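You operate a simulated robot arm through the tools that you are given. There is no shell and no other tool. Be economical: measure what you need, move in short steps, check, and stop when the job is done.

Carry out the task below with a simulated robot arm. There is one attempt and no reset: what you move stays moved.

Task
Put things in order on the worktop under the window. At the end: the brown bread roll from the worktop under the window stands on top of the teal ribbed tray; the brown potato from the worktop under the window stands on top of the jar (marked "HONEY"); the green spice tin (marked "THYME") from the worktop under the window is in the white soup bowl; the teal box (marked "SALT") from the worktop under the window stands where the brown bread roll stood; whatever was shut is shut again. Leave all else as you found it, and nothing knocked over.

The check looks at the end state, three seconds after you hand in, the way a careful person would. Anything else that was tipped, shoved, dropped, spilled or broken makes it a failure.

Robot
A 6-joint arm with a two-finger parallel gripper, fixed in place. Base frame: the origin is at the foot of the arm, x ahead of it, y to its left, z up; the work surface is at about z = 0.86. Lengths are in m, angles in rad, forces in N, time in s.
With the tool pointing down near the work surface it reaches from about 0.24 to 0.64 m from the base axis. Its first joint turns from -1.152 to 1.152 rad. Payload 2.7 kg.
The tool frame sits at the grasp point between the pads (the TCP): z along the fingers, y along the line on which they close. The tips reach 0.023 m beyond it. Largest opening 0.094 m; finger width 0.038, thickness 0.01; the body of the gripper, 0.054 by 0.096 m, starts 0.039 m behind the TCP.
Orientation is that of the tool frame in the base frame, as [roll, pitch, yaw] about the fixed x, y, z axes, in that order (R = Rz(yaw) Ry(pitch) Rx(roll)). With the fingers straight down and closing along the base's y, the tool's x points along the base's -x, its y along +y and its z along -z.

Tools
- The arm moves only by the tool jog_arm. Its argument "motion" is a list of rows, each an object (a shift or turn left out is 0, a gripper value left out holds the last) with "dr": the turn, a rotation vector about the base's x, y, z in units of 6 degrees (1.0 is 6 degrees), a list of three; "translation": the shift along the base's x, y, z in units of 25 mm (1.0 is 25 mm), a list of three; "gripper": the finger opening in cm, from 0 to 9.4. In form: [{"dr": [ax, ay, az], "translation": [tx, ty, tz], "gripper": gripper}, ...]. A call has 1 to 12 rows; each row shifts and turns the commanded pose from where the row before left it. A call with a number of a shift or a turn outside -1 to 1 is refused whole. A row lasts 0.2 s, in which the tool goes at most 0.05 m and 0.15 rad; a call with a longer step from one row to the next is refused whole, and so is a gripper value outside its range. A pose out of reach is approached as far as the arm can. The call stops where the force on the tool passes 40 N (or 10 N more than at its start, if that is more) or the arm is blocked; 0.2 s more then pass. Each finger travels about 0.045 m/s and halts on what it meets, pressing with about 23 N; the grip force reading is that of the motor and also rises with nothing between the fingers. The clock runs only during rows and for 0.2 s after the last one: add rows that do not move to give the fingers time. The reply holds the time, the measured pose of the TCP, the force on the tool along the base axes, the opening and the grip force, in the units named above and with some noise.
- Cameras (640 x 400 px; columns grow to the right, rows downward): "scene" is fixed at [0.1, -0.4505, 1.4053]; the picture's right is [0.60, -0.80, 0.00], its down [-0.43, -0.32, -0.84] and it looks along [0.67, 0.50, -0.54] (base axes); focal length 247 px, centre (320, 200). "wrist" rides on the gripper at [0.086, 0.016, -0.075] in the tool frame; the picture's right is [-0.18, 0.98, 0.00], its down [-0.58, -0.11, -0.81] and it looks along [-0.79, -0.15, 0.59] (tool axes); focal length 243 px, centre (320, 200). There is no depth. A picture from a camera that has moved, and an enlarged one, comes with that camera's place and axes in the base frame and with its lens. The place of the scene camera against the robot may be out by one fixed shift of up to 0.012 m in any direction.
- snapshot(camera): a new picture of that camera. The clock stands still meanwhile.
- close_up(camera, box): a new picture of the part [left, top, right, bottom] of that camera's present view, enlarged. The clock stands still meanwhile.
- job_done(): hands the job in; it is judged then, once.

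Go step by step. Nothing tells you positions but the pictures and the camera data: compare them with the known pose of the tool, close in by small moves and look again before you grip or let go. The budget is 120 turns and 84 pictures, counting those below and the enlarged ones. Unless the task says otherwise, let go and move clear before handing in, and close with one line.

The tools are called after "Call:" as a command line: name --argument value ..., lists and objects as JSON in quotes. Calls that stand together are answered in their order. jog_arm: Moves the arm, as the interface text tells. Its arguments: {"type":"object","properties":{"motion":{"type":"array","items":{"type":"object","properties":{"dr":{"type":"array","items":{"type":"number"}},"translation":{"type":"array","items":{"type":"number"}},"gripper":{"type":"number"}}}}},"required":["motion"]} The other tools are called the same way: snapshot (camera) takes a picture; close_up (camera, box) takes an enlarged picture of a part of a camera's view; job_done () hands the job in.

At the start:

```text
clock: 0.0
tool_pos: [0.4114, 0.1362, 1.2175]
tool_rot: [3.142, 0.0, -3.141]
ft_force: [-0.2, 0.3, -0.4]
finger_gap: 0.0938
grip_force: 0.1
```

scene: 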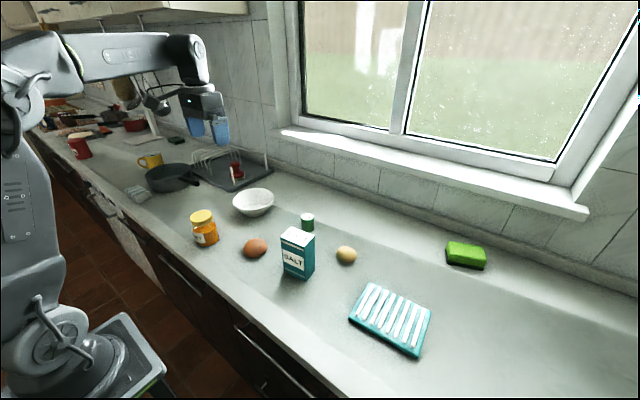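
wrist: 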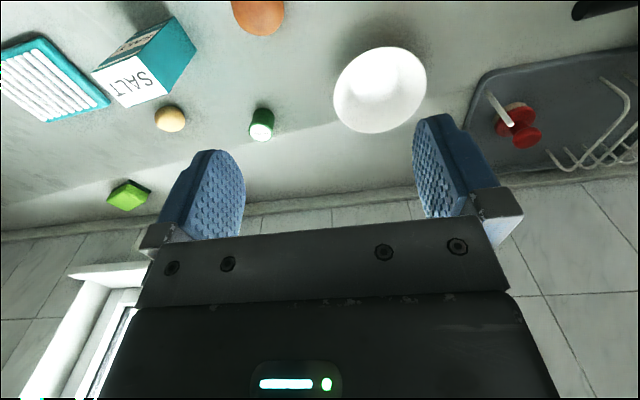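

I see the jar, two roundish brown things, the salt box, the tin, the bowl and the tray. I'll zoom in to tell the roll from the potato and to measure.

Call:
close_up --camera "scene" --box '[180, 170, 380, 295]'

Call:
close_up --camera "scene" --box '[320, 220, 500, 370]'

Call:
close_up --camera "wrist" --box '[80, 0, 440, 225]'

```text
3.20 times, centred on (280, 232) of scene
camera zoom: at [0.1, -0.4505, 1.4053], right [0.6, -0.8, 0.0], down [-0.43, -0.32, -0.84], along [0.67, 0.5, -0.54], focal length 792 px, centre (448, 96)
```

zoom: 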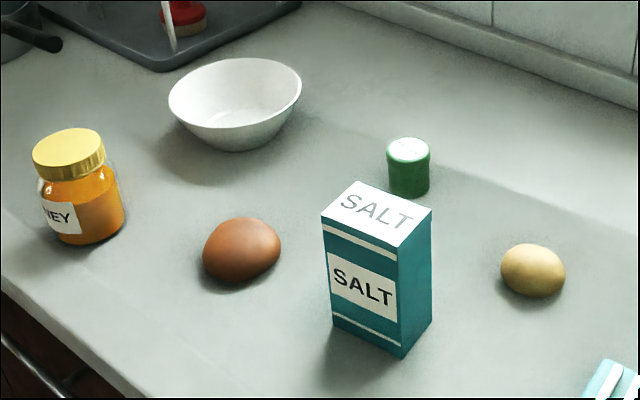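

```text
2.67 times, centred on (410, 295) of scene
camera zoom: at [0.1, -0.4505, 1.4053], right [0.6, -0.8, 0.0], down [-0.43, -0.32, -0.84], along [0.67, 0.5, -0.54], focal length 660 px, centre (80, -53)
```

zoom: 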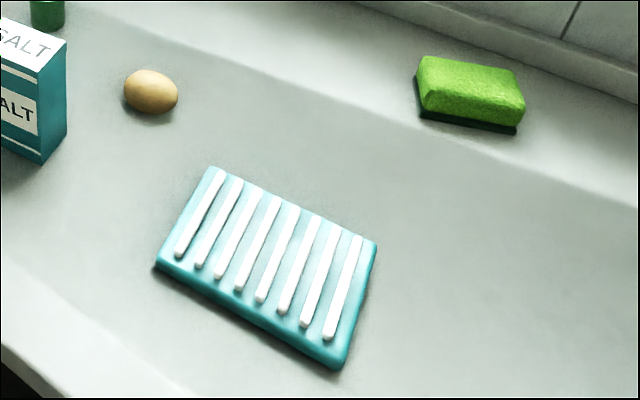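

```text
1.78 times, centred on (260, 112) of wrist
camera zoom: at [0.3256, 0.1536, 1.2922], right [0.18, 0.98, 0.0], down [0.58, -0.11, 0.81], along [0.79, -0.15, -0.59], focal length 431 px, centre (427, 356)
```

zoom: 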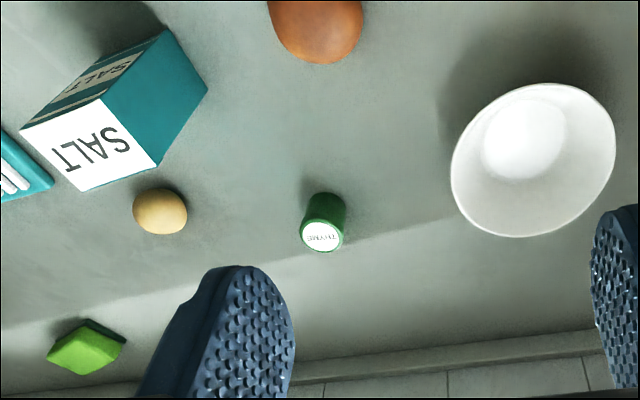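

The larger reddish one looks like the roll, at about (0.42, 0.03), and the small tan one like the potato, at about (0.56, -0.195). I'll move above the roll to check its position with the wrist camera.

Call:
jog_arm --motion '[{"translation": [0.04, -0.47, -0.97], "gripper": 9.4}, {"translation": [0.04, -0.47, -0.97]}, {"translation": [0.04, -0.47, -0.97]}, {"translation": [0.04, -0.47, -0.97]}, {"translation": [0.04, -0.47, -0.97]}, {"translation": [0.04, -0.47, -0.97]}, {"translation": [0.04, -0.47, -0.97]}, {"translation": [0.04, -0.47, -0.97]}, {"translation": [0.04, -0.47, -0.97]}, {}]'

Call:
snapshot --camera "wrist"

Call:
snapshot --camera "scene"

```text
clock: 2.2
tool_pos: [0.4203, 0.0316, 0.9976]
tool_rot: [3.14, 0.0, 3.141]
ft_force: [0.0, -0.1, 0.3]
finger_gap: 0.094
grip_force: 0.0
```

```text
78 pictures are left
camera wrist: at [0.335, 0.0475, 1.0722], right [0.18, 0.98, 0.0], down [0.58, -0.11, 0.81], along [0.79, -0.15, -0.59], focal length 243 px, centre (320, 200)
```

wrist: 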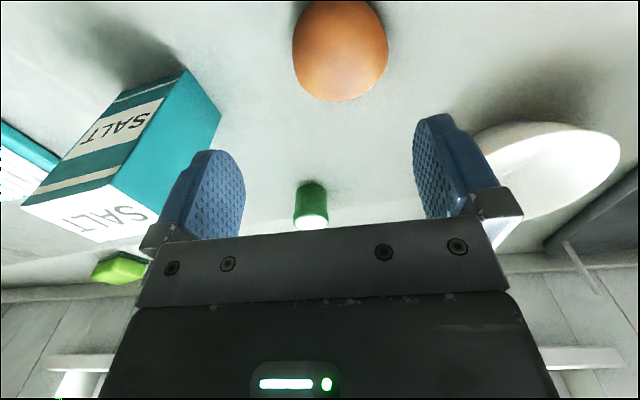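

```text
77 pictures are left
```

scene: 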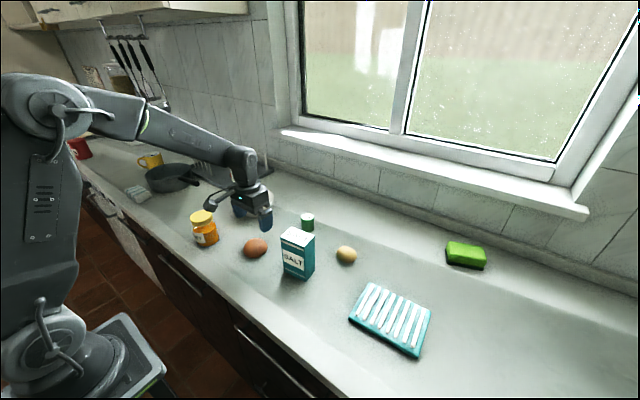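

The wrist view puts the roll at about (0.413, 0.047), so the scene camera is off by about (-0.006, +0.013). I'll centre over the roll and go lower.

Call:
jog_arm --motion '[{"translation": [-0.24, 0.6, -0.8]}, {"translation": [0, 0, -0.9]}, {"translation": [0, 0, -0.9]}, {}]'

Call:
snapshot --camera "wrist"

Call:
close_up --camera "scene" --box '[180, 170, 380, 295]'

```text
clock: 3.2
tool_pos: [0.413, 0.0451, 0.9352]
tool_rot: [3.141, -0.001, 3.142]
ft_force: [-0.6, -0.3, 0.2]
finger_gap: 0.0941
grip_force: 0.0
```

```text
76 pictures are left
camera wrist: at [0.3277, 0.0619, 1.0099], right [0.18, 0.98, 0.0], down [0.58, -0.11, 0.81], along [0.79, -0.15, -0.59], focal length 243 px, centre (320, 200)
```

wrist: 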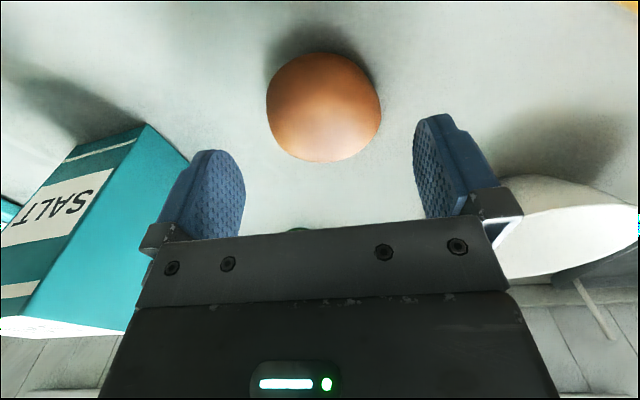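

```text
3.20 times, centred on (280, 232) of scene
camera zoom: at [0.1, -0.4504, 1.4053], right [0.6, -0.8, 0.0], down [-0.43, -0.32, -0.84], along [0.67, 0.5, -0.54], focal length 792 px, centre (448, 96)
```

zoom: 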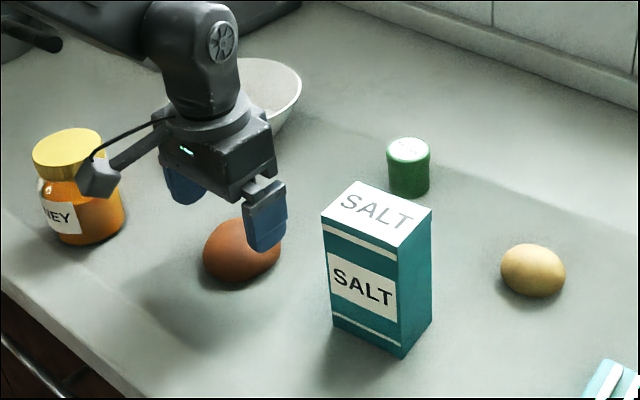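

The roll is just about centred. I'll descend and close on it.

Call:
jog_arm --motion '[{"translation": [-0.1, 0.1, -0.7]}, {"translation": [0, 0, -0.7]}, {"translation": [0, 0, -0.48]}, {}, {"gripper": 5.5}, {}, {}, {}]'

Call:
snapshot --camera "wrist"

```text
clock: 5.0
tool_pos: [0.4111, 0.0471, 0.8875]
tool_rot: [3.14, 0.0, 3.141]
ft_force: [0.8, 0.0, 0.3]
finger_gap: 0.0698
grip_force: 23.0
```

```text
74 pictures are left
camera wrist: at [0.3252, 0.0646, 0.962], right [0.18, 0.98, 0.0], down [0.58, -0.11, 0.81], along [0.79, -0.15, -0.59], focal length 243 px, centre (320, 200)
```

wrist: 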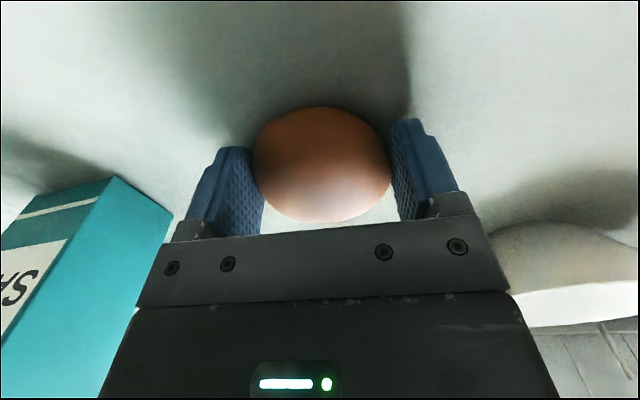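

Gripped at 70 mm. I'll lift it clear above the salt box.

Call:
jog_arm --motion '[{"translation": [0, 0, 0.5]}, {"translation": [0, 0, 0.9]}, {"translation": [0, 0, 0.9]}, {"translation": [0, 0, 0.9]}, {"translation": [0, 0, 0.9]}, {"translation": [0, 0, 0.9]}, {"translation": [0, 0, 0.9]}, {"translation": [0, 0, 0.9]}, {"translation": [0, 0, 0.9]}, {}]'

Call:
jog_arm --motion '[{"translation": [0.11, -0.9, 0]}, {"translation": [0.11, -0.9, 0]}, {"translation": [0.11, -0.9, 0]}, {"translation": [0.11, -0.9, 0]}, {"translation": [0.11, -0.9, 0]}, {"translation": [0.11, -0.9, 0]}, {"translation": [0.11, -0.9, 0]}, {"translation": [0.11, -0.9, 0]}, {"translation": [0.11, -0.9, 0]}, {"translation": [0.11, -0.9, 0]}, {"translation": [0.11, -0.9, 0]}, {"translation": [0.11, -0.9, 0]}]'

Call:
jog_arm --motion '[{"translation": [0.11, -0.96, 0]}, {"translation": [0.11, -0.96, 0]}, {"translation": [0.11, -0.96, 0]}, {"translation": [0.11, -0.96, 0]}, {"translation": [0.11, -0.96, 0]}, {"translation": [0.11, -0.96, 0]}, {}, {}]'

Call:
snapshot --camera "wrist"

Call:
snapshot --camera "scene"

```text
clock: 7.2
tool_pos: [0.4135, 0.0472, 1.0818]
tool_rot: [-3.141, -0.001, 3.141]
ft_force: [0.3, 0.4, -0.6]
finger_gap: 0.07
grip_force: 23.4
```

```text
clock: 9.8
tool_pos: [0.4451, -0.2212, 1.0812]
tool_rot: [3.141, 0.001, -3.14]
ft_force: [-0.5, 1.1, -0.7]
finger_gap: 0.07
grip_force: 22.5
```

```text
clock: 11.6
tool_pos: [0.4635, -0.3655, 1.0793]
tool_rot: [3.141, 0.0, 3.141]
ft_force: [0.8, -0.5, 0.4]
finger_gap: 0.0695
grip_force: 22.6
```

```text
73 pictures are left
camera wrist: at [0.3773, -0.3485, 1.1542], right [0.18, 0.98, 0.0], down [0.58, -0.11, 0.81], along [0.79, -0.15, -0.59], focal length 243 px, centre (320, 200)
```

wrist: 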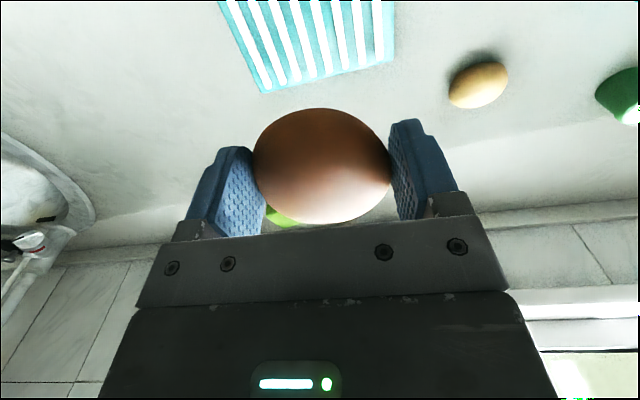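

```text
72 pictures are left
```

scene: 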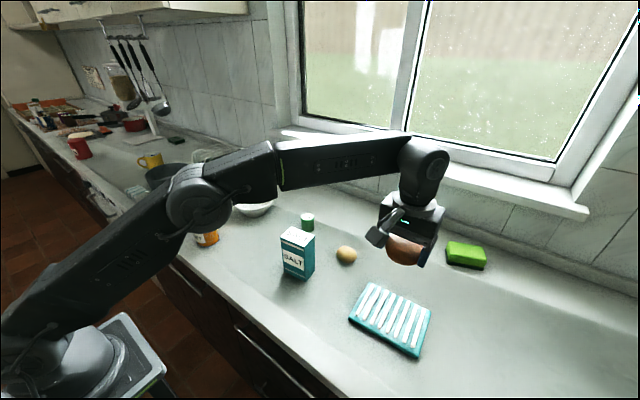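

The tray centre works out to about (0.462, -0.367), right below the tool. I'll descend, then check.

Call:
jog_arm --motion '[{"translation": [0, 0, -0.9]}, {"translation": [0, 0, -0.9]}, {"translation": [0, 0, -0.9]}, {"translation": [0, 0, -0.9]}, {"translation": [0, 0, -0.9]}, {"translation": [0, 0, -0.9]}, {"translation": [0, 0, -0.6]}, {}, {}]'

Call:
snapshot --camera "wrist"

Call:
close_up --camera "scene" --box '[320, 220, 480, 370]'

```text
clock: 13.6
tool_pos: [0.4611, -0.3682, 0.9307]
tool_rot: [-3.141, -0.001, 3.141]
ft_force: [-0.5, -0.2, -1.0]
finger_gap: 0.0695
grip_force: 22.7
```

```text
71 pictures are left
camera wrist: at [0.3756, -0.3499, 1.0057], right [0.18, 0.98, 0.0], down [0.58, -0.11, 0.81], along [0.79, -0.15, -0.59], focal length 243 px, centre (320, 200)
```

wrist: 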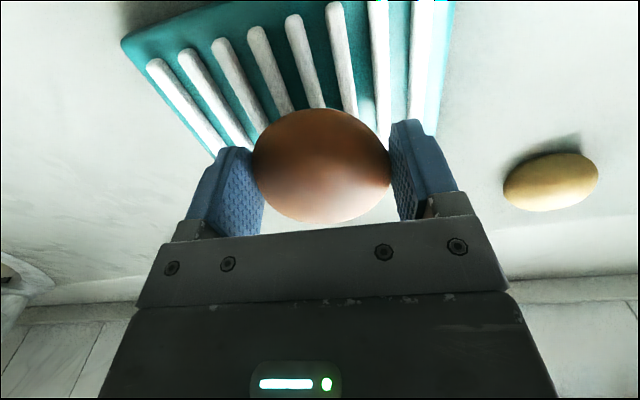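

```text
2.67 times, centred on (400, 295) of scene
camera zoom: at [0.1, -0.4505, 1.4053], right [0.6, -0.8, 0.0], down [-0.43, -0.32, -0.84], along [0.67, 0.5, -0.54], focal length 660 px, centre (107, -53)
```

zoom: 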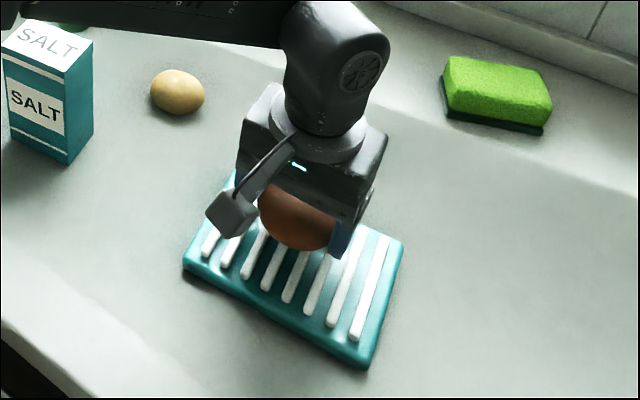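

Well placed over the tray. I'll lower slowly and watch for contact.

Call:
jog_arm --motion '[{"translation": [0, 0, -0.4]}, {"translation": [0, 0, -0.28]}, {}, {}]'

Call:
jog_arm --motion '[{"translation": [0, 0, -0.1]}, {}, {}]'

Call:
jog_arm --motion '[{"translation": [0, 0, -0.08]}, {}, {}]'

Call:
close_up --camera "scene" --box '[340, 240, 440, 370]'

```text
clock: 14.6
tool_pos: [0.4617, -0.3661, 0.9145]
tool_rot: [3.141, 0.002, 3.141]
ft_force: [-0.5, 0.1, -0.4]
finger_gap: 0.0698
grip_force: 23.2
```

```text
clock: 15.4
tool_pos: [0.4615, -0.3666, 0.9127]
tool_rot: [-3.14, 0.003, -3.141]
ft_force: [-3.2, 2.3, 15.3]
finger_gap: 0.0696
grip_force: 23.4
```

```text
clock: 16.2
tool_pos: [0.4628, -0.366, 0.9107]
tool_rot: [-3.139, 0.005, -3.14]
ft_force: [-0.2, 2.5, 22.2]
finger_gap: 0.0696
grip_force: 23.2
```

```text
3.08 times, centred on (390, 305) of scene
camera zoom: at [0.0996, -0.4502, 1.4054], right [0.6, -0.8, 0.0], down [-0.43, -0.32, -0.84], along [0.67, 0.5, -0.54], focal length 761 px, centre (105, -123)
```

zoom: 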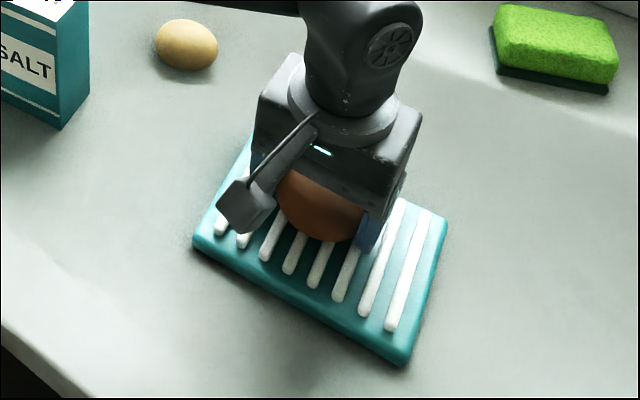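

Contact at about z = 0.913. I'll ease off the pressure, then open.

Call:
jog_arm --motion '[{"translation": [0, 0, 0.07]}, {}, {}]'

Call:
jog_arm --motion '[{"gripper": 7.4}, {"gripper": 7.8}, {"gripper": 9.4}, {}, {}, {}]'

Call:
snapshot --camera "wrist"

```text
clock: 17.0
tool_pos: [0.4612, -0.3665, 0.911]
tool_rot: [-3.14, 0.0, 3.14]
ft_force: [3.8, -5.2, 13.1]
finger_gap: 0.0697
grip_force: 23.0
```

```text
clock: 18.4
tool_pos: [0.462, -0.3659, 0.911]
tool_rot: [-3.141, -0.001, 3.141]
ft_force: [-0.4, 0.8, 0.6]
finger_gap: 0.0941
grip_force: 0.1
```

```text
68 pictures are left
camera wrist: at [0.3761, -0.3491, 0.9856], right [0.18, 0.98, 0.0], down [0.58, -0.11, 0.81], along [0.79, -0.15, -0.59], focal length 243 px, centre (320, 200)
```

wrist: 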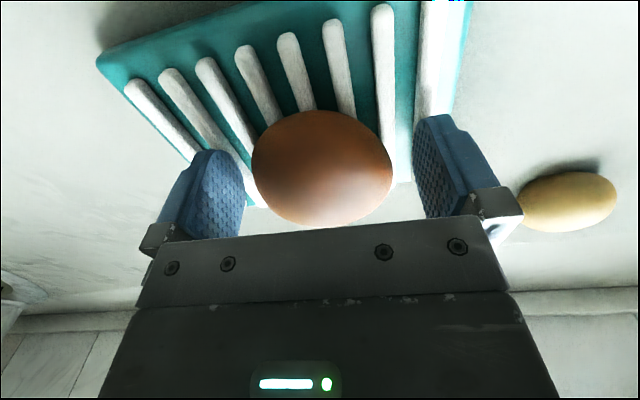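

The roll sits on the tray. I'll rise and travel over the salt box.

Call:
jog_arm --motion '[{"translation": [0, 0, 0.5]}, {"translation": [0, 0, 0.9]}, {"translation": [0, 0, 0.9]}, {"translation": [0, 0, 0.9]}, {"translation": [0, 0, 0.9]}, {"translation": [0, 0, 0.9]}, {"translation": [0, 0, 0.9]}, {"translation": [0, 0, 0.9]}, {}]'

Call:
jog_arm --motion '[{"translation": [-0.07, 0.93, 0]}, {"translation": [-0.07, 0.93, 0]}, {"translation": [-0.07, 0.93, 0]}, {"translation": [-0.07, 0.93, 0]}, {"translation": [-0.07, 0.93, 0]}, {"translation": [-0.07, 0.93, 0]}, {"translation": [-0.07, 0.93, 0]}, {"translation": [-0.07, 0.93, 0]}, {"translation": [-0.07, 0.93, 0]}, {"translation": [-0.07, 0.93, 0]}, {"translation": [-0.07, 0.93, 0]}, {}]'

Call:
snapshot --camera "wrist"

Call:
snapshot --camera "scene"

```text
clock: 20.4
tool_pos: [0.462, -0.366, 1.0825]
tool_rot: [3.141, 0.002, -3.141]
ft_force: [0.9, -0.1, 0.2]
finger_gap: 0.0941
grip_force: 0.1
```

```text
clock: 23.0
tool_pos: [0.4418, -0.1106, 1.0808]
tool_rot: [3.141, 0.001, 3.141]
ft_force: [0.5, 0.2, 0.1]
finger_gap: 0.094
grip_force: 0.1
```

```text
67 pictures are left
camera wrist: at [0.356, -0.0936, 1.1555], right [0.18, 0.98, 0.0], down [0.58, -0.11, 0.81], along [0.79, -0.15, -0.59], focal length 243 px, centre (320, 200)
```

wrist: 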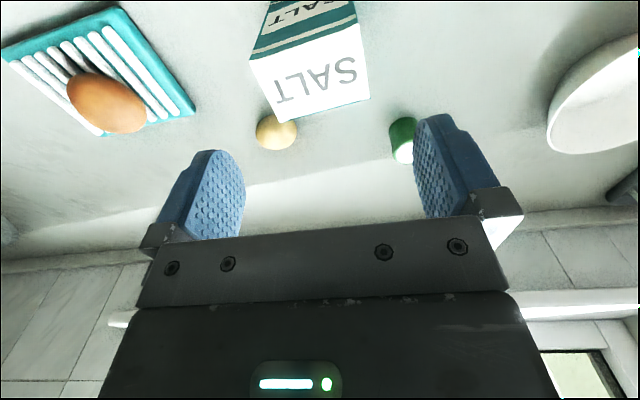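

```text
66 pictures are left
```

scene: 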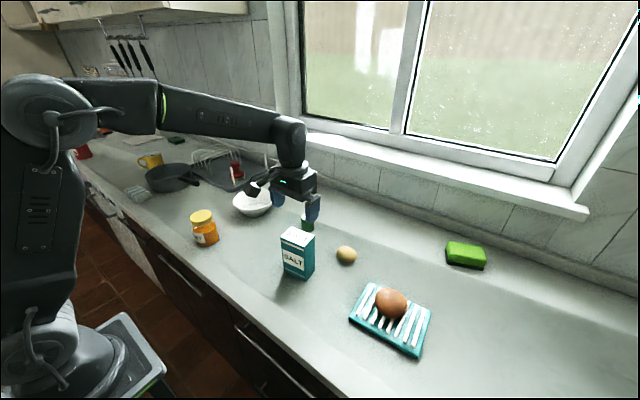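

Salt top centre is about (0.440, -0.115), turned about +5°. I'll align with it and come just above the top before checking.

Call:
jog_arm --motion '[{"translation": [-0.08, -0.18, 0], "dr": [0, 0, 0.85]}, {"translation": [0, 0, -0.8]}, {"translation": [0, 0, -0.8]}, {"translation": [0, 0, -0.6]}, {}, {}]'

Call:
snapshot --camera "wrist"

Call:
close_up --camera "scene" --box '[220, 160, 380, 290]'

```text
clock: 24.4
tool_pos: [0.441, -0.1161, 1.0273]
tool_rot: [3.141, 0.0, -3.052]
ft_force: [-0.4, -0.4, 0.1]
finger_gap: 0.0938
grip_force: 0.0
```

```text
65 pictures are left
camera wrist: at [0.3543, -0.1061, 1.1007], right [0.1, 1.0, 0.0], down [0.59, -0.06, 0.81], along [0.8, -0.08, -0.59], focal length 243 px, centre (320, 200)
```

wrist: 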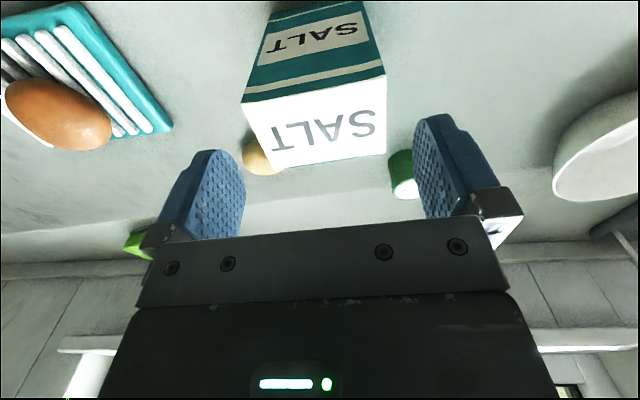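

```text
3.08 times, centred on (300, 225) of scene
camera zoom: at [0.1, -0.4505, 1.4053], right [0.6, -0.8, 0.0], down [-0.43, -0.32, -0.84], along [0.67, 0.5, -0.54], focal length 761 px, centre (382, 123)
```

zoom: 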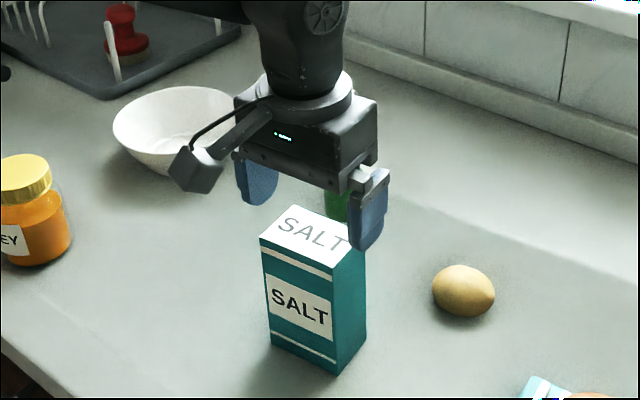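

Aligned within a few mm. I'll descend and grip.

Call:
jog_arm --motion '[{"translation": [-0.04, 0.06, -0.6]}, {"translation": [0, 0, -0.6]}, {"translation": [0, 0, -0.6]}, {"translation": [0, 0, -0.5]}, {}]'

Call:
jog_arm --motion '[{"gripper": 5.5}, {}, {}, {}, {}]'

Call:
snapshot --camera "wrist"

Call:
close_up --camera "scene" --box '[220, 160, 380, 290]'

```text
clock: 25.6
tool_pos: [0.4399, -0.1142, 0.9675]
tool_rot: [3.141, 0.001, -3.054]
ft_force: [0.5, -0.5, 0.7]
finger_gap: 0.0942
grip_force: 0.1
```

```text
clock: 26.8
tool_pos: [0.4403, -0.1145, 0.9667]
tool_rot: [3.141, 0.0, -3.053]
ft_force: [0.3, -0.3, 0.0]
finger_gap: 0.0754
grip_force: 23.5
```

```text
63 pictures are left
camera wrist: at [0.3531, -0.1058, 1.0419], right [0.1, 1.0, 0.0], down [0.59, -0.06, 0.81], along [0.8, -0.08, -0.59], focal length 243 px, centre (320, 200)
```

wrist: 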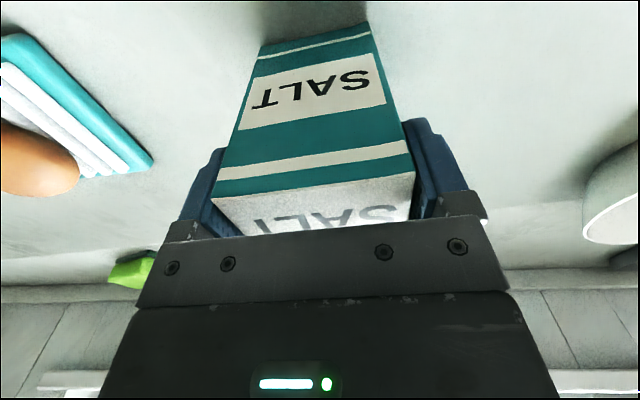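

```text
3.08 times, centred on (300, 225) of scene
camera zoom: at [0.1, -0.4505, 1.4053], right [0.6, -0.8, 0.0], down [-0.43, -0.32, -0.84], along [0.67, 0.5, -0.54], focal length 761 px, centre (382, 123)
```

zoom: 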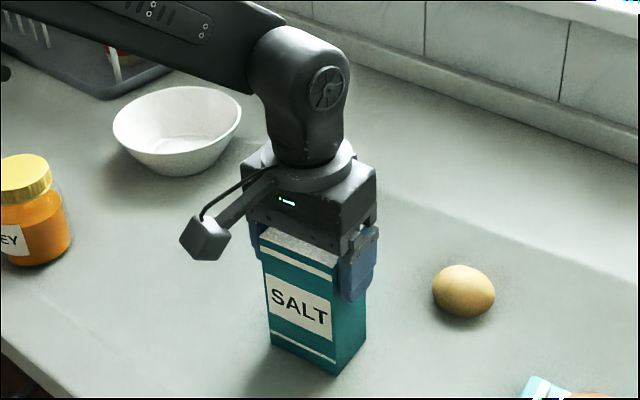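

Gripped at 75 mm. I'll lift 4 cm, move it to the roll's old place (0.411, 0.047) and lower it.

Call:
jog_arm --motion '[{"translation": [0, 0, 0.4]}, {"translation": [0, 0, 0.6]}, {"translation": [0, 0, 0.6]}, {"translation": [-0.12, 0.65, 0]}, {"translation": [-0.12, 0.65, 0]}, {"translation": [-0.12, 0.65, 0]}, {"translation": [-0.12, 0.65, 0]}, {"translation": [-0.12, 0.65, 0]}, {"translation": [-0.12, 0.65, 0]}, {"translation": [-0.12, 0.65, 0]}, {"translation": [-0.12, 0.65, 0]}, {"translation": [-0.12, 0.65, 0]}]'

Call:
jog_arm --motion '[{"translation": [-0.06, 0.6, 0]}, {}, {"translation": [0, 0, -0.6]}, {"translation": [0, 0, -0.6]}, {}, {}]'

Call:
snapshot --camera "wrist"

Call:
close_up --camera "scene" --box '[180, 170, 340, 290]'

```text
clock: 29.4
tool_pos: [0.412, 0.0326, 1.008]
tool_rot: [-3.141, 0.0, -3.054]
ft_force: [1.0, 0.0, -3.6]
finger_gap: 0.0755
grip_force: 23.1
```

```text
clock: 30.8
tool_pos: [0.4099, 0.0461, 0.9782]
tool_rot: [-3.141, 0.001, -3.052]
ft_force: [-0.5, 0.5, -3.5]
finger_gap: 0.0751
grip_force: 22.9
```

```text
61 pictures are left
camera wrist: at [0.3237, 0.0553, 1.0524], right [0.1, 1.0, 0.0], down [0.59, -0.06, 0.81], along [0.8, -0.08, -0.59], focal length 243 px, centre (320, 200)
```

wrist: 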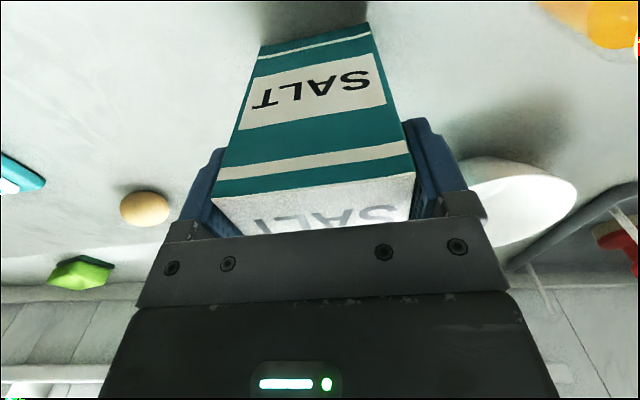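

```text
3.33 times, centred on (260, 230) of scene
camera zoom: at [0.1, -0.4504, 1.4053], right [0.6, -0.8, 0.0], down [-0.43, -0.32, -0.84], along [0.67, 0.5, -0.54], focal length 825 px, centre (520, 100)
```

zoom: 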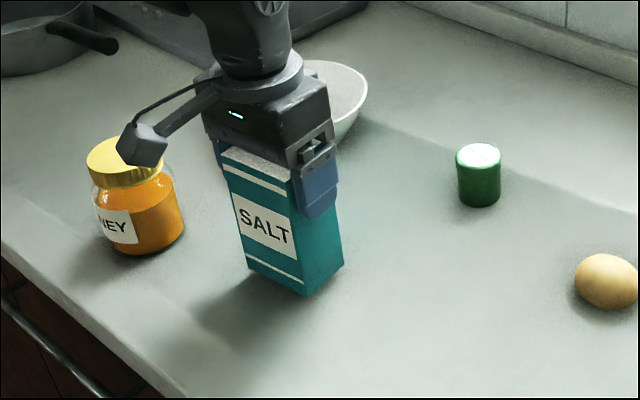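

Over the spot, with about 1 cm left to go. I'll lower to contact.

Call:
jog_arm --motion '[{"translation": [0, 0, -0.3]}, {"translation": [0, 0, -0.1]}, {}, {}]'

```text
clock: 31.8
tool_pos: [0.4121, 0.0476, 0.9674]
tool_rot: [-3.141, 0.001, -3.053]
ft_force: [0.9, -0.6, -3.3]
finger_gap: 0.0754
grip_force: 23.2
```

Call:
jog_arm --motion '[{"translation": [0, 0, -0.05]}, {}, {}]'

```text
clock: 32.6
tool_pos: [0.4125, 0.0461, 0.9672]
tool_rot: [3.141, 0.002, -3.051]
ft_force: [-2.7, 1.5, 9.6]
finger_gap: 0.0756
grip_force: 23.1
```

The box touches the worktop. I'll open, then rise straight up.

Call:
jog_arm --motion '[{"gripper": 7.8}, {"gripper": 8.2}, {"gripper": 9.4}, {}, {}]'

Call:
jog_arm --motion '[{"translation": [0, 0, 0.5]}, {"translation": [0, 0, 0.9]}, {"translation": [0, 0, 0.9]}, {"translation": [0, 0, 0.9]}, {"translation": [0, 0, 0.9]}, {"translation": [0, 0, 0.7]}, {}]'

Call:
snapshot --camera "wrist"

Call:
snapshot --camera "scene"

```text
clock: 33.8
tool_pos: [0.4118, 0.0471, 0.9673]
tool_rot: [-3.141, 0.0, -3.053]
ft_force: [-0.7, 0.2, -0.3]
finger_gap: 0.0938
grip_force: 0.1
```

```text
clock: 35.4
tool_pos: [0.4105, 0.0451, 1.0871]
tool_rot: [3.14, -0.001, -3.051]
ft_force: [0.1, 0.6, 0.0]
finger_gap: 0.0941
grip_force: 0.1
```

```text
59 pictures are left
camera wrist: at [0.324, 0.0547, 1.1605], right [0.1, 1.0, 0.0], down [0.59, -0.06, 0.81], along [0.8, -0.08, -0.59], focal length 243 px, centre (320, 200)
```

wrist: 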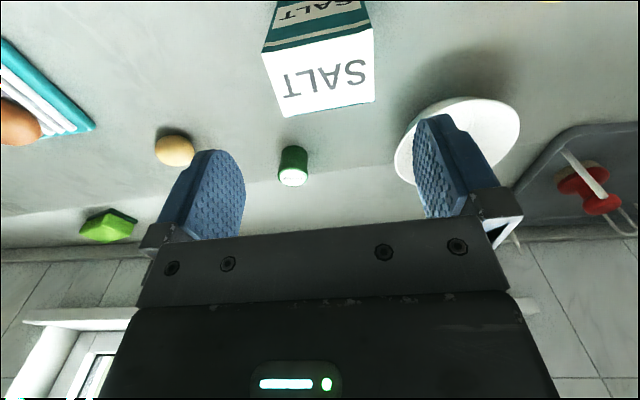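

```text
58 pictures are left
```

scene: 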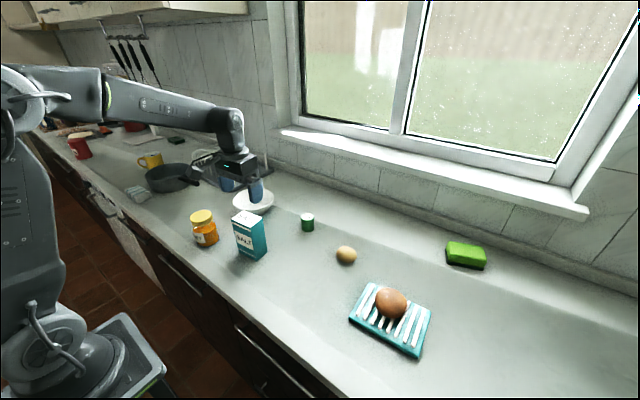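

Salt stands in place. Next I'll go above the potato at about (0.556, -0.190).

Call:
jog_arm --motion '[{"translation": [0.58, -0.94, 0], "dr": [0, 0, -0.85]}, {"translation": [0.58, -0.94, 0]}, {"translation": [0.58, -0.94, 0]}, {"translation": [0.58, -0.94, 0]}, {"translation": [0.58, -0.94, 0]}, {"translation": [0.58, -0.94, 0]}, {"translation": [0.58, -0.94, 0]}, {"translation": [0.58, -0.94, -0.8]}, {"translation": [0.58, -0.94, -0.9]}, {"translation": [0.58, -0.94, -0.9]}, {"translation": [0, 0, -0.9]}, {}]'

Call:
snapshot --camera "wrist"

```text
clock: 38.0
tool_pos: [0.5585, -0.1856, 0.9983]
tool_rot: [-3.141, 0.0, 3.141]
ft_force: [0.2, -0.2, 0.0]
finger_gap: 0.0941
grip_force: 0.1
```

```text
57 pictures are left
camera wrist: at [0.4723, -0.1699, 1.0727], right [0.18, 0.98, 0.0], down [0.58, -0.11, 0.81], along [0.79, -0.15, -0.59], focal length 243 px, centre (320, 200)
```

wrist: 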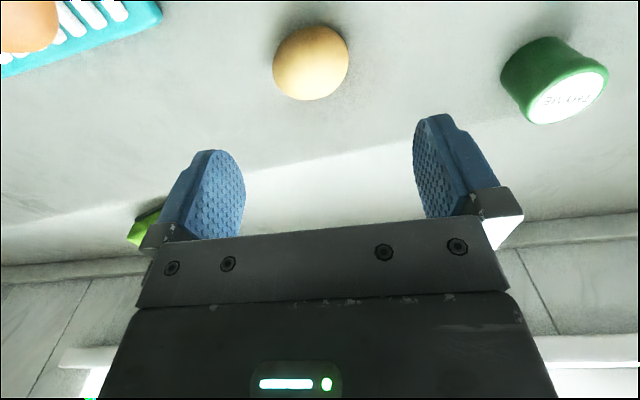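

The potato is at about (0.556, -0.193) and nearly round. I'll centre and descend partway.

Call:
jog_arm --motion '[{"translation": [-0.1, -0.29, -0.9]}, {"translation": [0, 0, -0.9]}, {"translation": [0, 0, -0.9]}, {}, {}]'

Call:
snapshot --camera "wrist"

Call:
close_up --camera "scene" --box '[280, 190, 440, 290]'

```text
clock: 39.2
tool_pos: [0.5521, -0.1942, 0.9327]
tool_rot: [-3.141, 0.0, 3.14]
ft_force: [-0.6, 0.1, -0.3]
finger_gap: 0.0941
grip_force: 0.0
```

```text
56 pictures are left
camera wrist: at [0.4679, -0.1779, 1.0066], right [0.18, 0.98, 0.0], down [0.58, -0.11, 0.81], along [0.79, -0.15, -0.59], focal length 243 px, centre (320, 200)
```

wrist: 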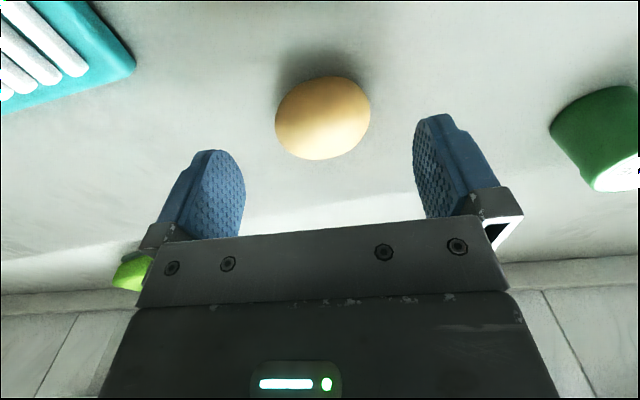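

```text
4.00 times, centred on (360, 240) of scene
camera zoom: at [0.1, -0.4505, 1.4053], right [0.6, -0.8, 0.0], down [-0.43, -0.32, -0.84], along [0.67, 0.5, -0.54], focal length 990 px, centre (160, 40)
```

zoom: 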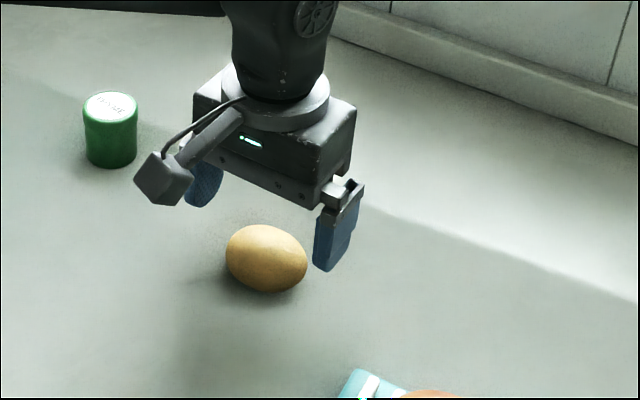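

Centred within 3 mm. I'll descend and grip.

Call:
jog_arm --motion '[{"translation": [0.1, 0.05, -0.7]}, {"translation": [0, 0, -0.7]}, {"translation": [0, 0, -0.44]}, {}, {"gripper": 4.2}, {}, {}, {}, {}]'

Call:
snapshot --camera "wrist"

```text
clock: 41.2
tool_pos: [0.5566, -0.194, 0.885]
tool_rot: [3.141, 0.0, 3.141]
ft_force: [-0.6, -0.2, 0.5]
finger_gap: 0.06
grip_force: 22.7
```

```text
54 pictures are left
camera wrist: at [0.4707, -0.1777, 0.9598], right [0.18, 0.98, 0.0], down [0.58, -0.11, 0.81], along [0.79, -0.15, -0.59], focal length 243 px, centre (320, 200)
```

wrist: 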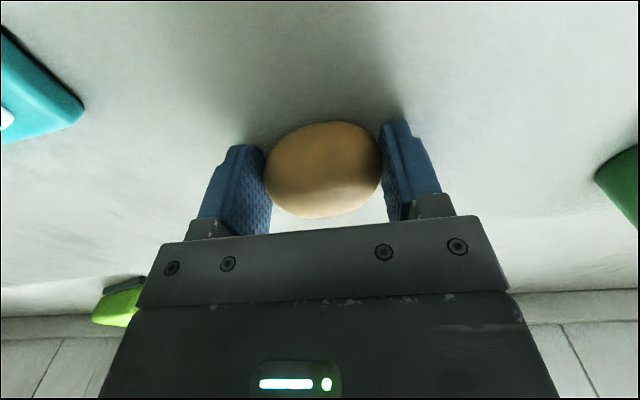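

Gripped at 60 mm. I'll lift it and carry it over to the jar, at about (0.363, 0.217).

Call:
jog_arm --motion '[{"translation": [0, 0, 0.5]}, {"translation": [0, 0, 0.9]}, {"translation": [0, 0, 0.9]}, {"translation": [0, 0, 0.9]}, {"translation": [0, 0, 0.9]}, {"translation": [0, 0, 0.9]}, {"translation": [0, 0, 0.9]}, {"translation": [0, 0, 0.9]}, {"translation": [0, 0, 0.9]}, {}]'

Call:
jog_arm --motion '[{"translation": [-0.456, 0.9, 0]}, {"translation": [-0.456, 0.9, 0]}, {"translation": [-0.456, 0.9, 0]}, {"translation": [-0.456, 0.9, 0]}, {"translation": [-0.456, 0.9, 0]}, {"translation": [-0.456, 0.9, 0]}, {"translation": [-0.456, 0.9, 0]}, {"translation": [-0.456, 0.9, 0]}, {"translation": [-0.456, 0.9, 0]}, {"translation": [-0.456, 0.9, 0]}, {"translation": [-0.456, 0.9, 0]}, {"translation": [-0.456, 0.9, 0]}]'

Call:
jog_arm --motion '[{"translation": [-0.456, 0.9, 0]}, {"translation": [-0.456, 0.9, 0]}, {"translation": [-0.456, 0.9, 0]}, {"translation": [-0.456, 0.9, 0]}, {}, {}]'

Call:
snapshot --camera "wrist"

Call:
close_up --camera "scene" --box '[140, 130, 300, 260]'

```text
clock: 43.4
tool_pos: [0.5558, -0.1939, 1.0768]
tool_rot: [3.141, 0.0, -3.141]
ft_force: [-0.5, 0.3, -1.7]
finger_gap: 0.0596
grip_force: 23.5
```

```text
clock: 46.0
tool_pos: [0.4192, 0.0773, 1.0796]
tool_rot: [3.141, -0.001, -3.141]
ft_force: [0.1, 0.1, -0.6]
finger_gap: 0.0596
grip_force: 23.2
```

```text
clock: 47.4
tool_pos: [0.3733, 0.165, 1.0785]
tool_rot: [3.141, 0.0, 3.141]
ft_force: [0.6, -0.1, -0.8]
finger_gap: 0.0599
grip_force: 22.5
```

```text
53 pictures are left
camera wrist: at [0.2876, 0.1822, 1.1532], right [0.18, 0.98, 0.0], down [0.58, -0.11, 0.81], along [0.79, -0.15, -0.59], focal length 243 px, centre (320, 200)
```

wrist: 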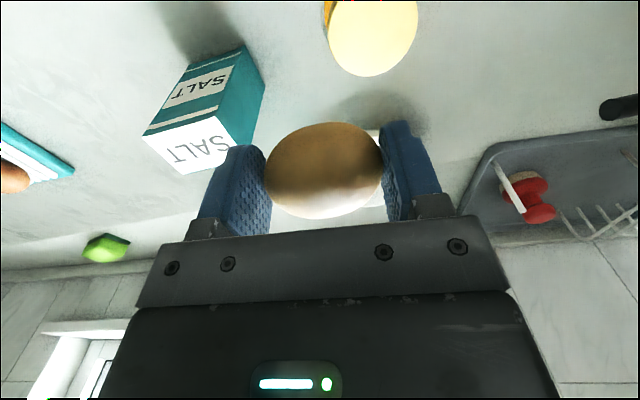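

```text
3.08 times, centred on (220, 195) of scene
camera zoom: at [0.1, -0.4504, 1.4053], right [0.6, -0.8, 0.0], down [-0.43, -0.32, -0.84], along [0.67, 0.5, -0.54], focal length 761 px, centre (628, 215)
```

zoom: 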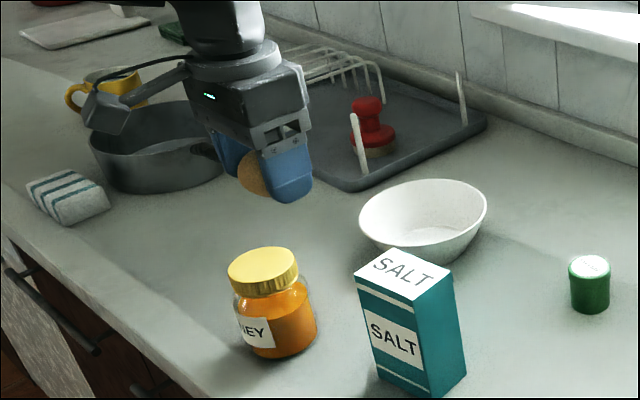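

The lid centre is about (0.365, 0.205). I'll move over it, come down partway and check again.

Call:
jog_arm --motion '[{"translation": [-0.16, 0.8, 0]}, {"translation": [-0.17, 0.8, 0]}, {"translation": [0, 0, -0.8]}, {"translation": [0, 0, -0.8]}, {"translation": [0, 0, -0.6]}, {}, {}]'

Call:
snapshot --camera "wrist"

Call:
close_up --camera "scene" --box '[140, 150, 280, 260]'

```text
clock: 49.0
tool_pos: [0.3644, 0.2055, 1.0238]
tool_rot: [-3.141, 0.001, -3.141]
ft_force: [-0.2, -0.2, -0.4]
finger_gap: 0.0595
grip_force: 22.9
```

```text
51 pictures are left
camera wrist: at [0.2785, 0.2224, 1.0987], right [0.18, 0.98, 0.0], down [0.58, -0.11, 0.81], along [0.79, -0.15, -0.59], focal length 243 px, centre (320, 200)
```

wrist: 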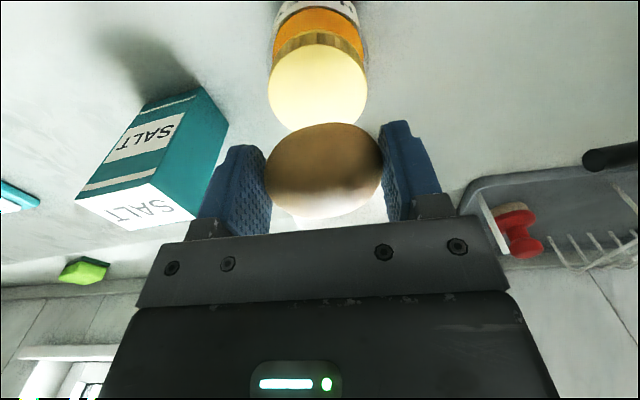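

```text
3.64 times, centred on (210, 205) of scene
camera zoom: at [0.1, -0.4504, 1.4053], right [0.6, -0.8, 0.0], down [-0.43, -0.32, -0.84], along [0.67, 0.5, -0.54], focal length 900 px, centre (720, 182)
```

zoom: 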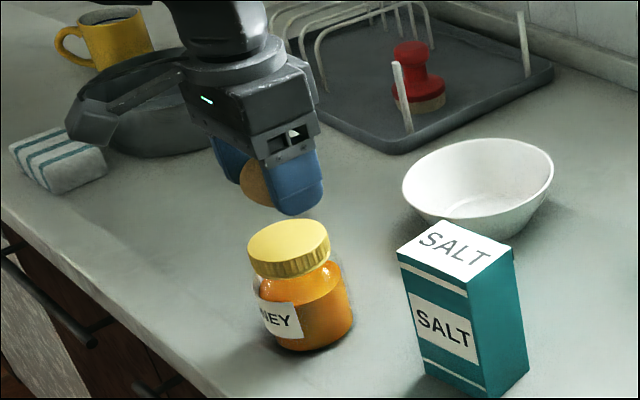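

Lid top is about (0.362, 0.205, 0.946). I'll lower closer and look again.

Call:
jog_arm --motion '[{"translation": [-0.06, 0, -0.7]}, {"translation": [0, 0, -0.7]}, {}, {}]'

Call:
snapshot --camera "wrist"

Call:
close_up --camera "scene" --box '[160, 160, 260, 250]'

```text
clock: 50.0
tool_pos: [0.3641, 0.2045, 0.9893]
tool_rot: [3.141, -0.001, 3.141]
ft_force: [-0.1, 1.0, -0.5]
finger_gap: 0.0597
grip_force: 23.1
```

```text
49 pictures are left
camera wrist: at [0.2779, 0.2215, 1.0634], right [0.18, 0.98, 0.0], down [0.58, -0.11, 0.81], along [0.79, -0.15, -0.59], focal length 243 px, centre (320, 200)
```

wrist: 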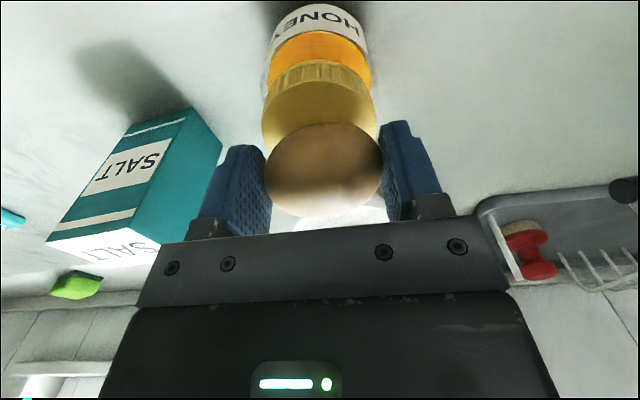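

```text
4.44 times, centred on (210, 205) of scene
camera zoom: at [0.1, -0.4504, 1.4053], right [0.6, -0.8, 0.0], down [-0.43, -0.32, -0.84], along [0.67, 0.5, -0.54], focal length 1100 px, centre (809, 178)
```

zoom: 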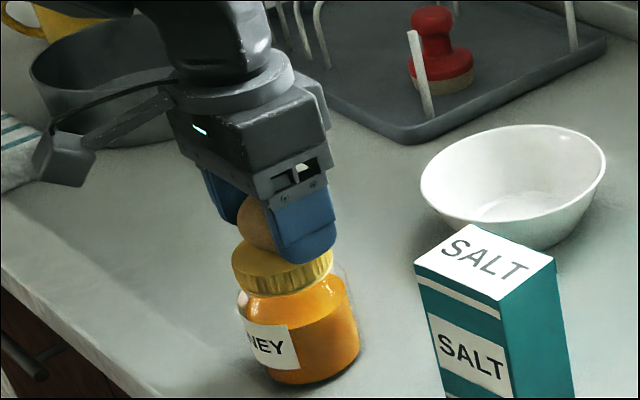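

Centred over the lid. I'll lower in small steps until contact.

Call:
jog_arm --motion '[{"translation": [0, 0, -0.3]}, {"translation": [0, 0, -0.1]}, {}, {}]'

Call:
jog_arm --motion '[{"translation": [0, 0, -0.1]}, {}, {}]'

```text
clock: 50.7
tool_pos: [0.3658, 0.2069, 0.9836]
tool_rot: [3.139, 0.009, -3.14]
ft_force: [-1.3, -0.2, 2.2]
finger_gap: 0.0594
grip_force: 23.0
stopped in row 3: the force on the tool passed its limit (the readings are from after the stop); the commanded pose is now the measured one
```

```text
clock: 51.4
tool_pos: [0.3664, 0.2068, 0.9835]
tool_rot: [3.136, 0.015, -3.14]
ft_force: [-0.1, 0.3, 2.6]
finger_gap: 0.0593
grip_force: 22.7
stopped in row 3: the force on the tool passed its limit (the readings are from after the stop); the commanded pose is now the measured one
```

Contact came a bit early, at z = 0.9835. I'll look before letting go.

Call:
close_up --camera "wrist" --box '[200, 0, 440, 240]'

Call:
close_up --camera "scene" --box '[170, 180, 250, 250]'

```text
1.67 times, centred on (320, 120) of wrist
camera zoom: at [0.2802, 0.223, 1.0566], right [0.18, 0.98, 0.01], down [0.57, -0.11, 0.81], along [0.8, -0.14, -0.58], focal length 404 px, centre (320, 333)
```

zoom: 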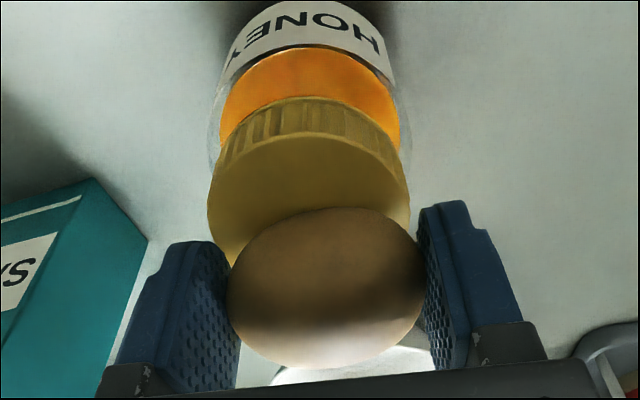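

```text
5.71 times, centred on (210, 215) of scene
camera zoom: at [0.0999, -0.4505, 1.4053], right [0.6, -0.8, 0.0], down [-0.43, -0.32, -0.84], along [0.67, 0.5, -0.54], focal length 1414 px, centre (949, 114)
```

zoom: 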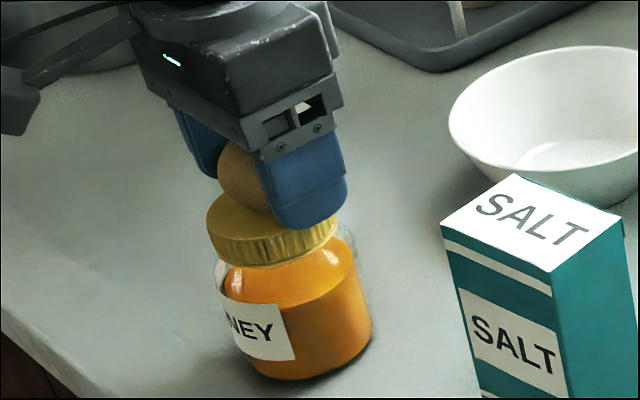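

The potato is about 5 mm to +y and slightly +x of the lid centre, and the tool has tilted a little. I'll lift slightly, level and re-centre.

Call:
jog_arm --motion '[{"translation": [0, 0, 0.3], "dr": [-0.05, 0.14, 0]}, {}, {"translation": [-0.12, -0.2, 0]}, {}, {}]'

Call:
close_up --camera "wrist" --box '[200, 0, 440, 240]'

```text
clock: 52.6
tool_pos: [0.3644, 0.2016, 0.9894]
tool_rot: [-3.141, -0.002, -3.141]
ft_force: [-0.1, 0.6, -0.6]
finger_gap: 0.0595
grip_force: 23.1
```

```text
1.67 times, centred on (320, 120) of wrist
camera zoom: at [0.2782, 0.2175, 1.0644], right [0.18, 0.98, 0.0], down [0.58, -0.11, 0.81], along [0.79, -0.15, -0.59], focal length 404 px, centre (320, 333)
```

zoom: 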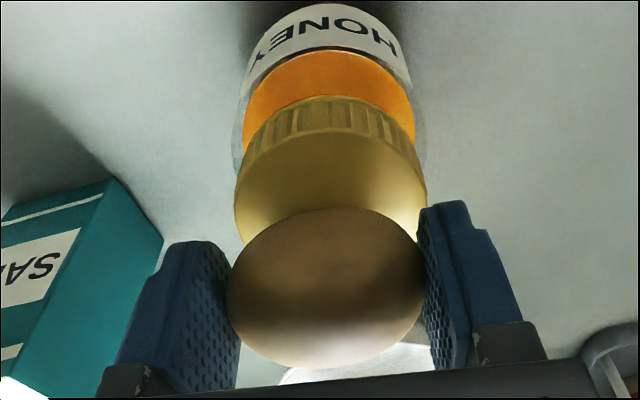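

Now centred within about 2 mm. I'll lower to contact gently.

Call:
jog_arm --motion '[{"translation": [-0.06, 0.04, -0.16]}, {}, {}]'

Call:
jog_arm --motion '[{"translation": [0, 0, -0.06]}, {}, {}]'

```text
clock: 53.4
tool_pos: [0.3633, 0.2014, 0.9864]
tool_rot: [-3.141, -0.001, -3.14]
ft_force: [0.1, 0.2, -2.0]
finger_gap: 0.0594
grip_force: 23.2
```

```text
clock: 54.2
tool_pos: [0.3643, 0.2025, 0.9844]
tool_rot: [3.142, -0.001, -3.138]
ft_force: [-0.6, -0.1, -0.7]
finger_gap: 0.0592
grip_force: 23.2
```

Call:
jog_arm --motion '[{"translation": [0, 0, -0.05]}, {}, {}]'

```text
clock: 55.0
tool_pos: [0.3616, 0.2022, 0.9835]
tool_rot: [3.141, -0.001, -3.141]
ft_force: [-0.3, -2.2, 4.0]
finger_gap: 0.0593
grip_force: 22.4
```

Light contact at 4 N. I'll open slowly just enough to release, then look.

Call:
jog_arm --motion '[{"gripper": 6.2}, {"gripper": 6.4}, {"gripper": 6.6}, {"gripper": 6.8}, {}, {}]'

Call:
close_up --camera "wrist" --box '[200, 0, 440, 240]'

Call:
close_up --camera "scene" --box '[170, 180, 250, 250]'

```text
clock: 56.4
tool_pos: [0.3629, 0.2022, 0.9828]
tool_rot: [-3.141, -0.002, -3.139]
ft_force: [0.9, -1.0, 0.6]
finger_gap: 0.0679
grip_force: 0.1
```

```text
1.67 times, centred on (320, 120) of wrist
camera zoom: at [0.2769, 0.2194, 1.0576], right [0.18, 0.98, 0.0], down [0.58, -0.11, 0.81], along [0.79, -0.15, -0.59], focal length 404 px, centre (320, 333)
```

zoom: 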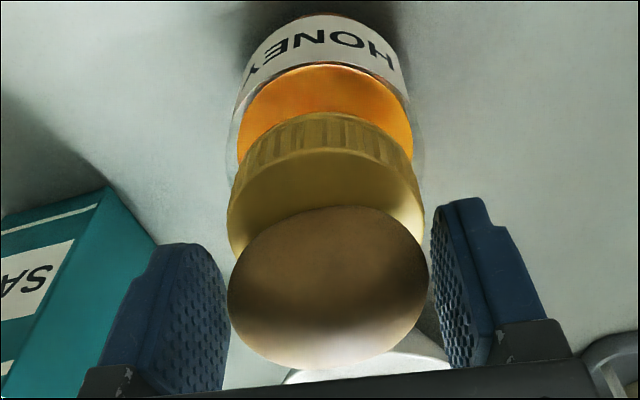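

```text
5.71 times, centred on (210, 215) of scene
camera zoom: at [0.1, -0.4505, 1.4053], right [0.6, -0.8, 0.0], down [-0.43, -0.32, -0.84], along [0.67, 0.5, -0.54], focal length 1414 px, centre (949, 114)
```

zoom: 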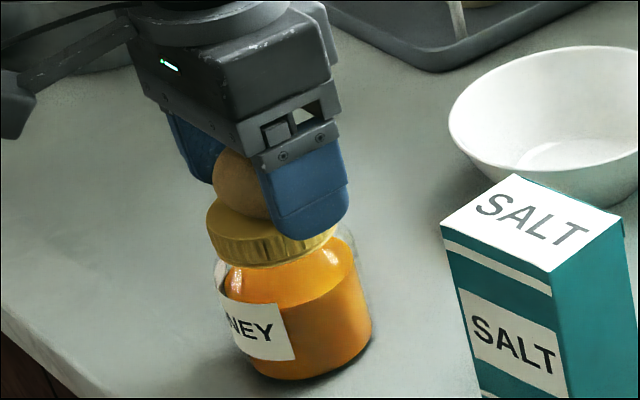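

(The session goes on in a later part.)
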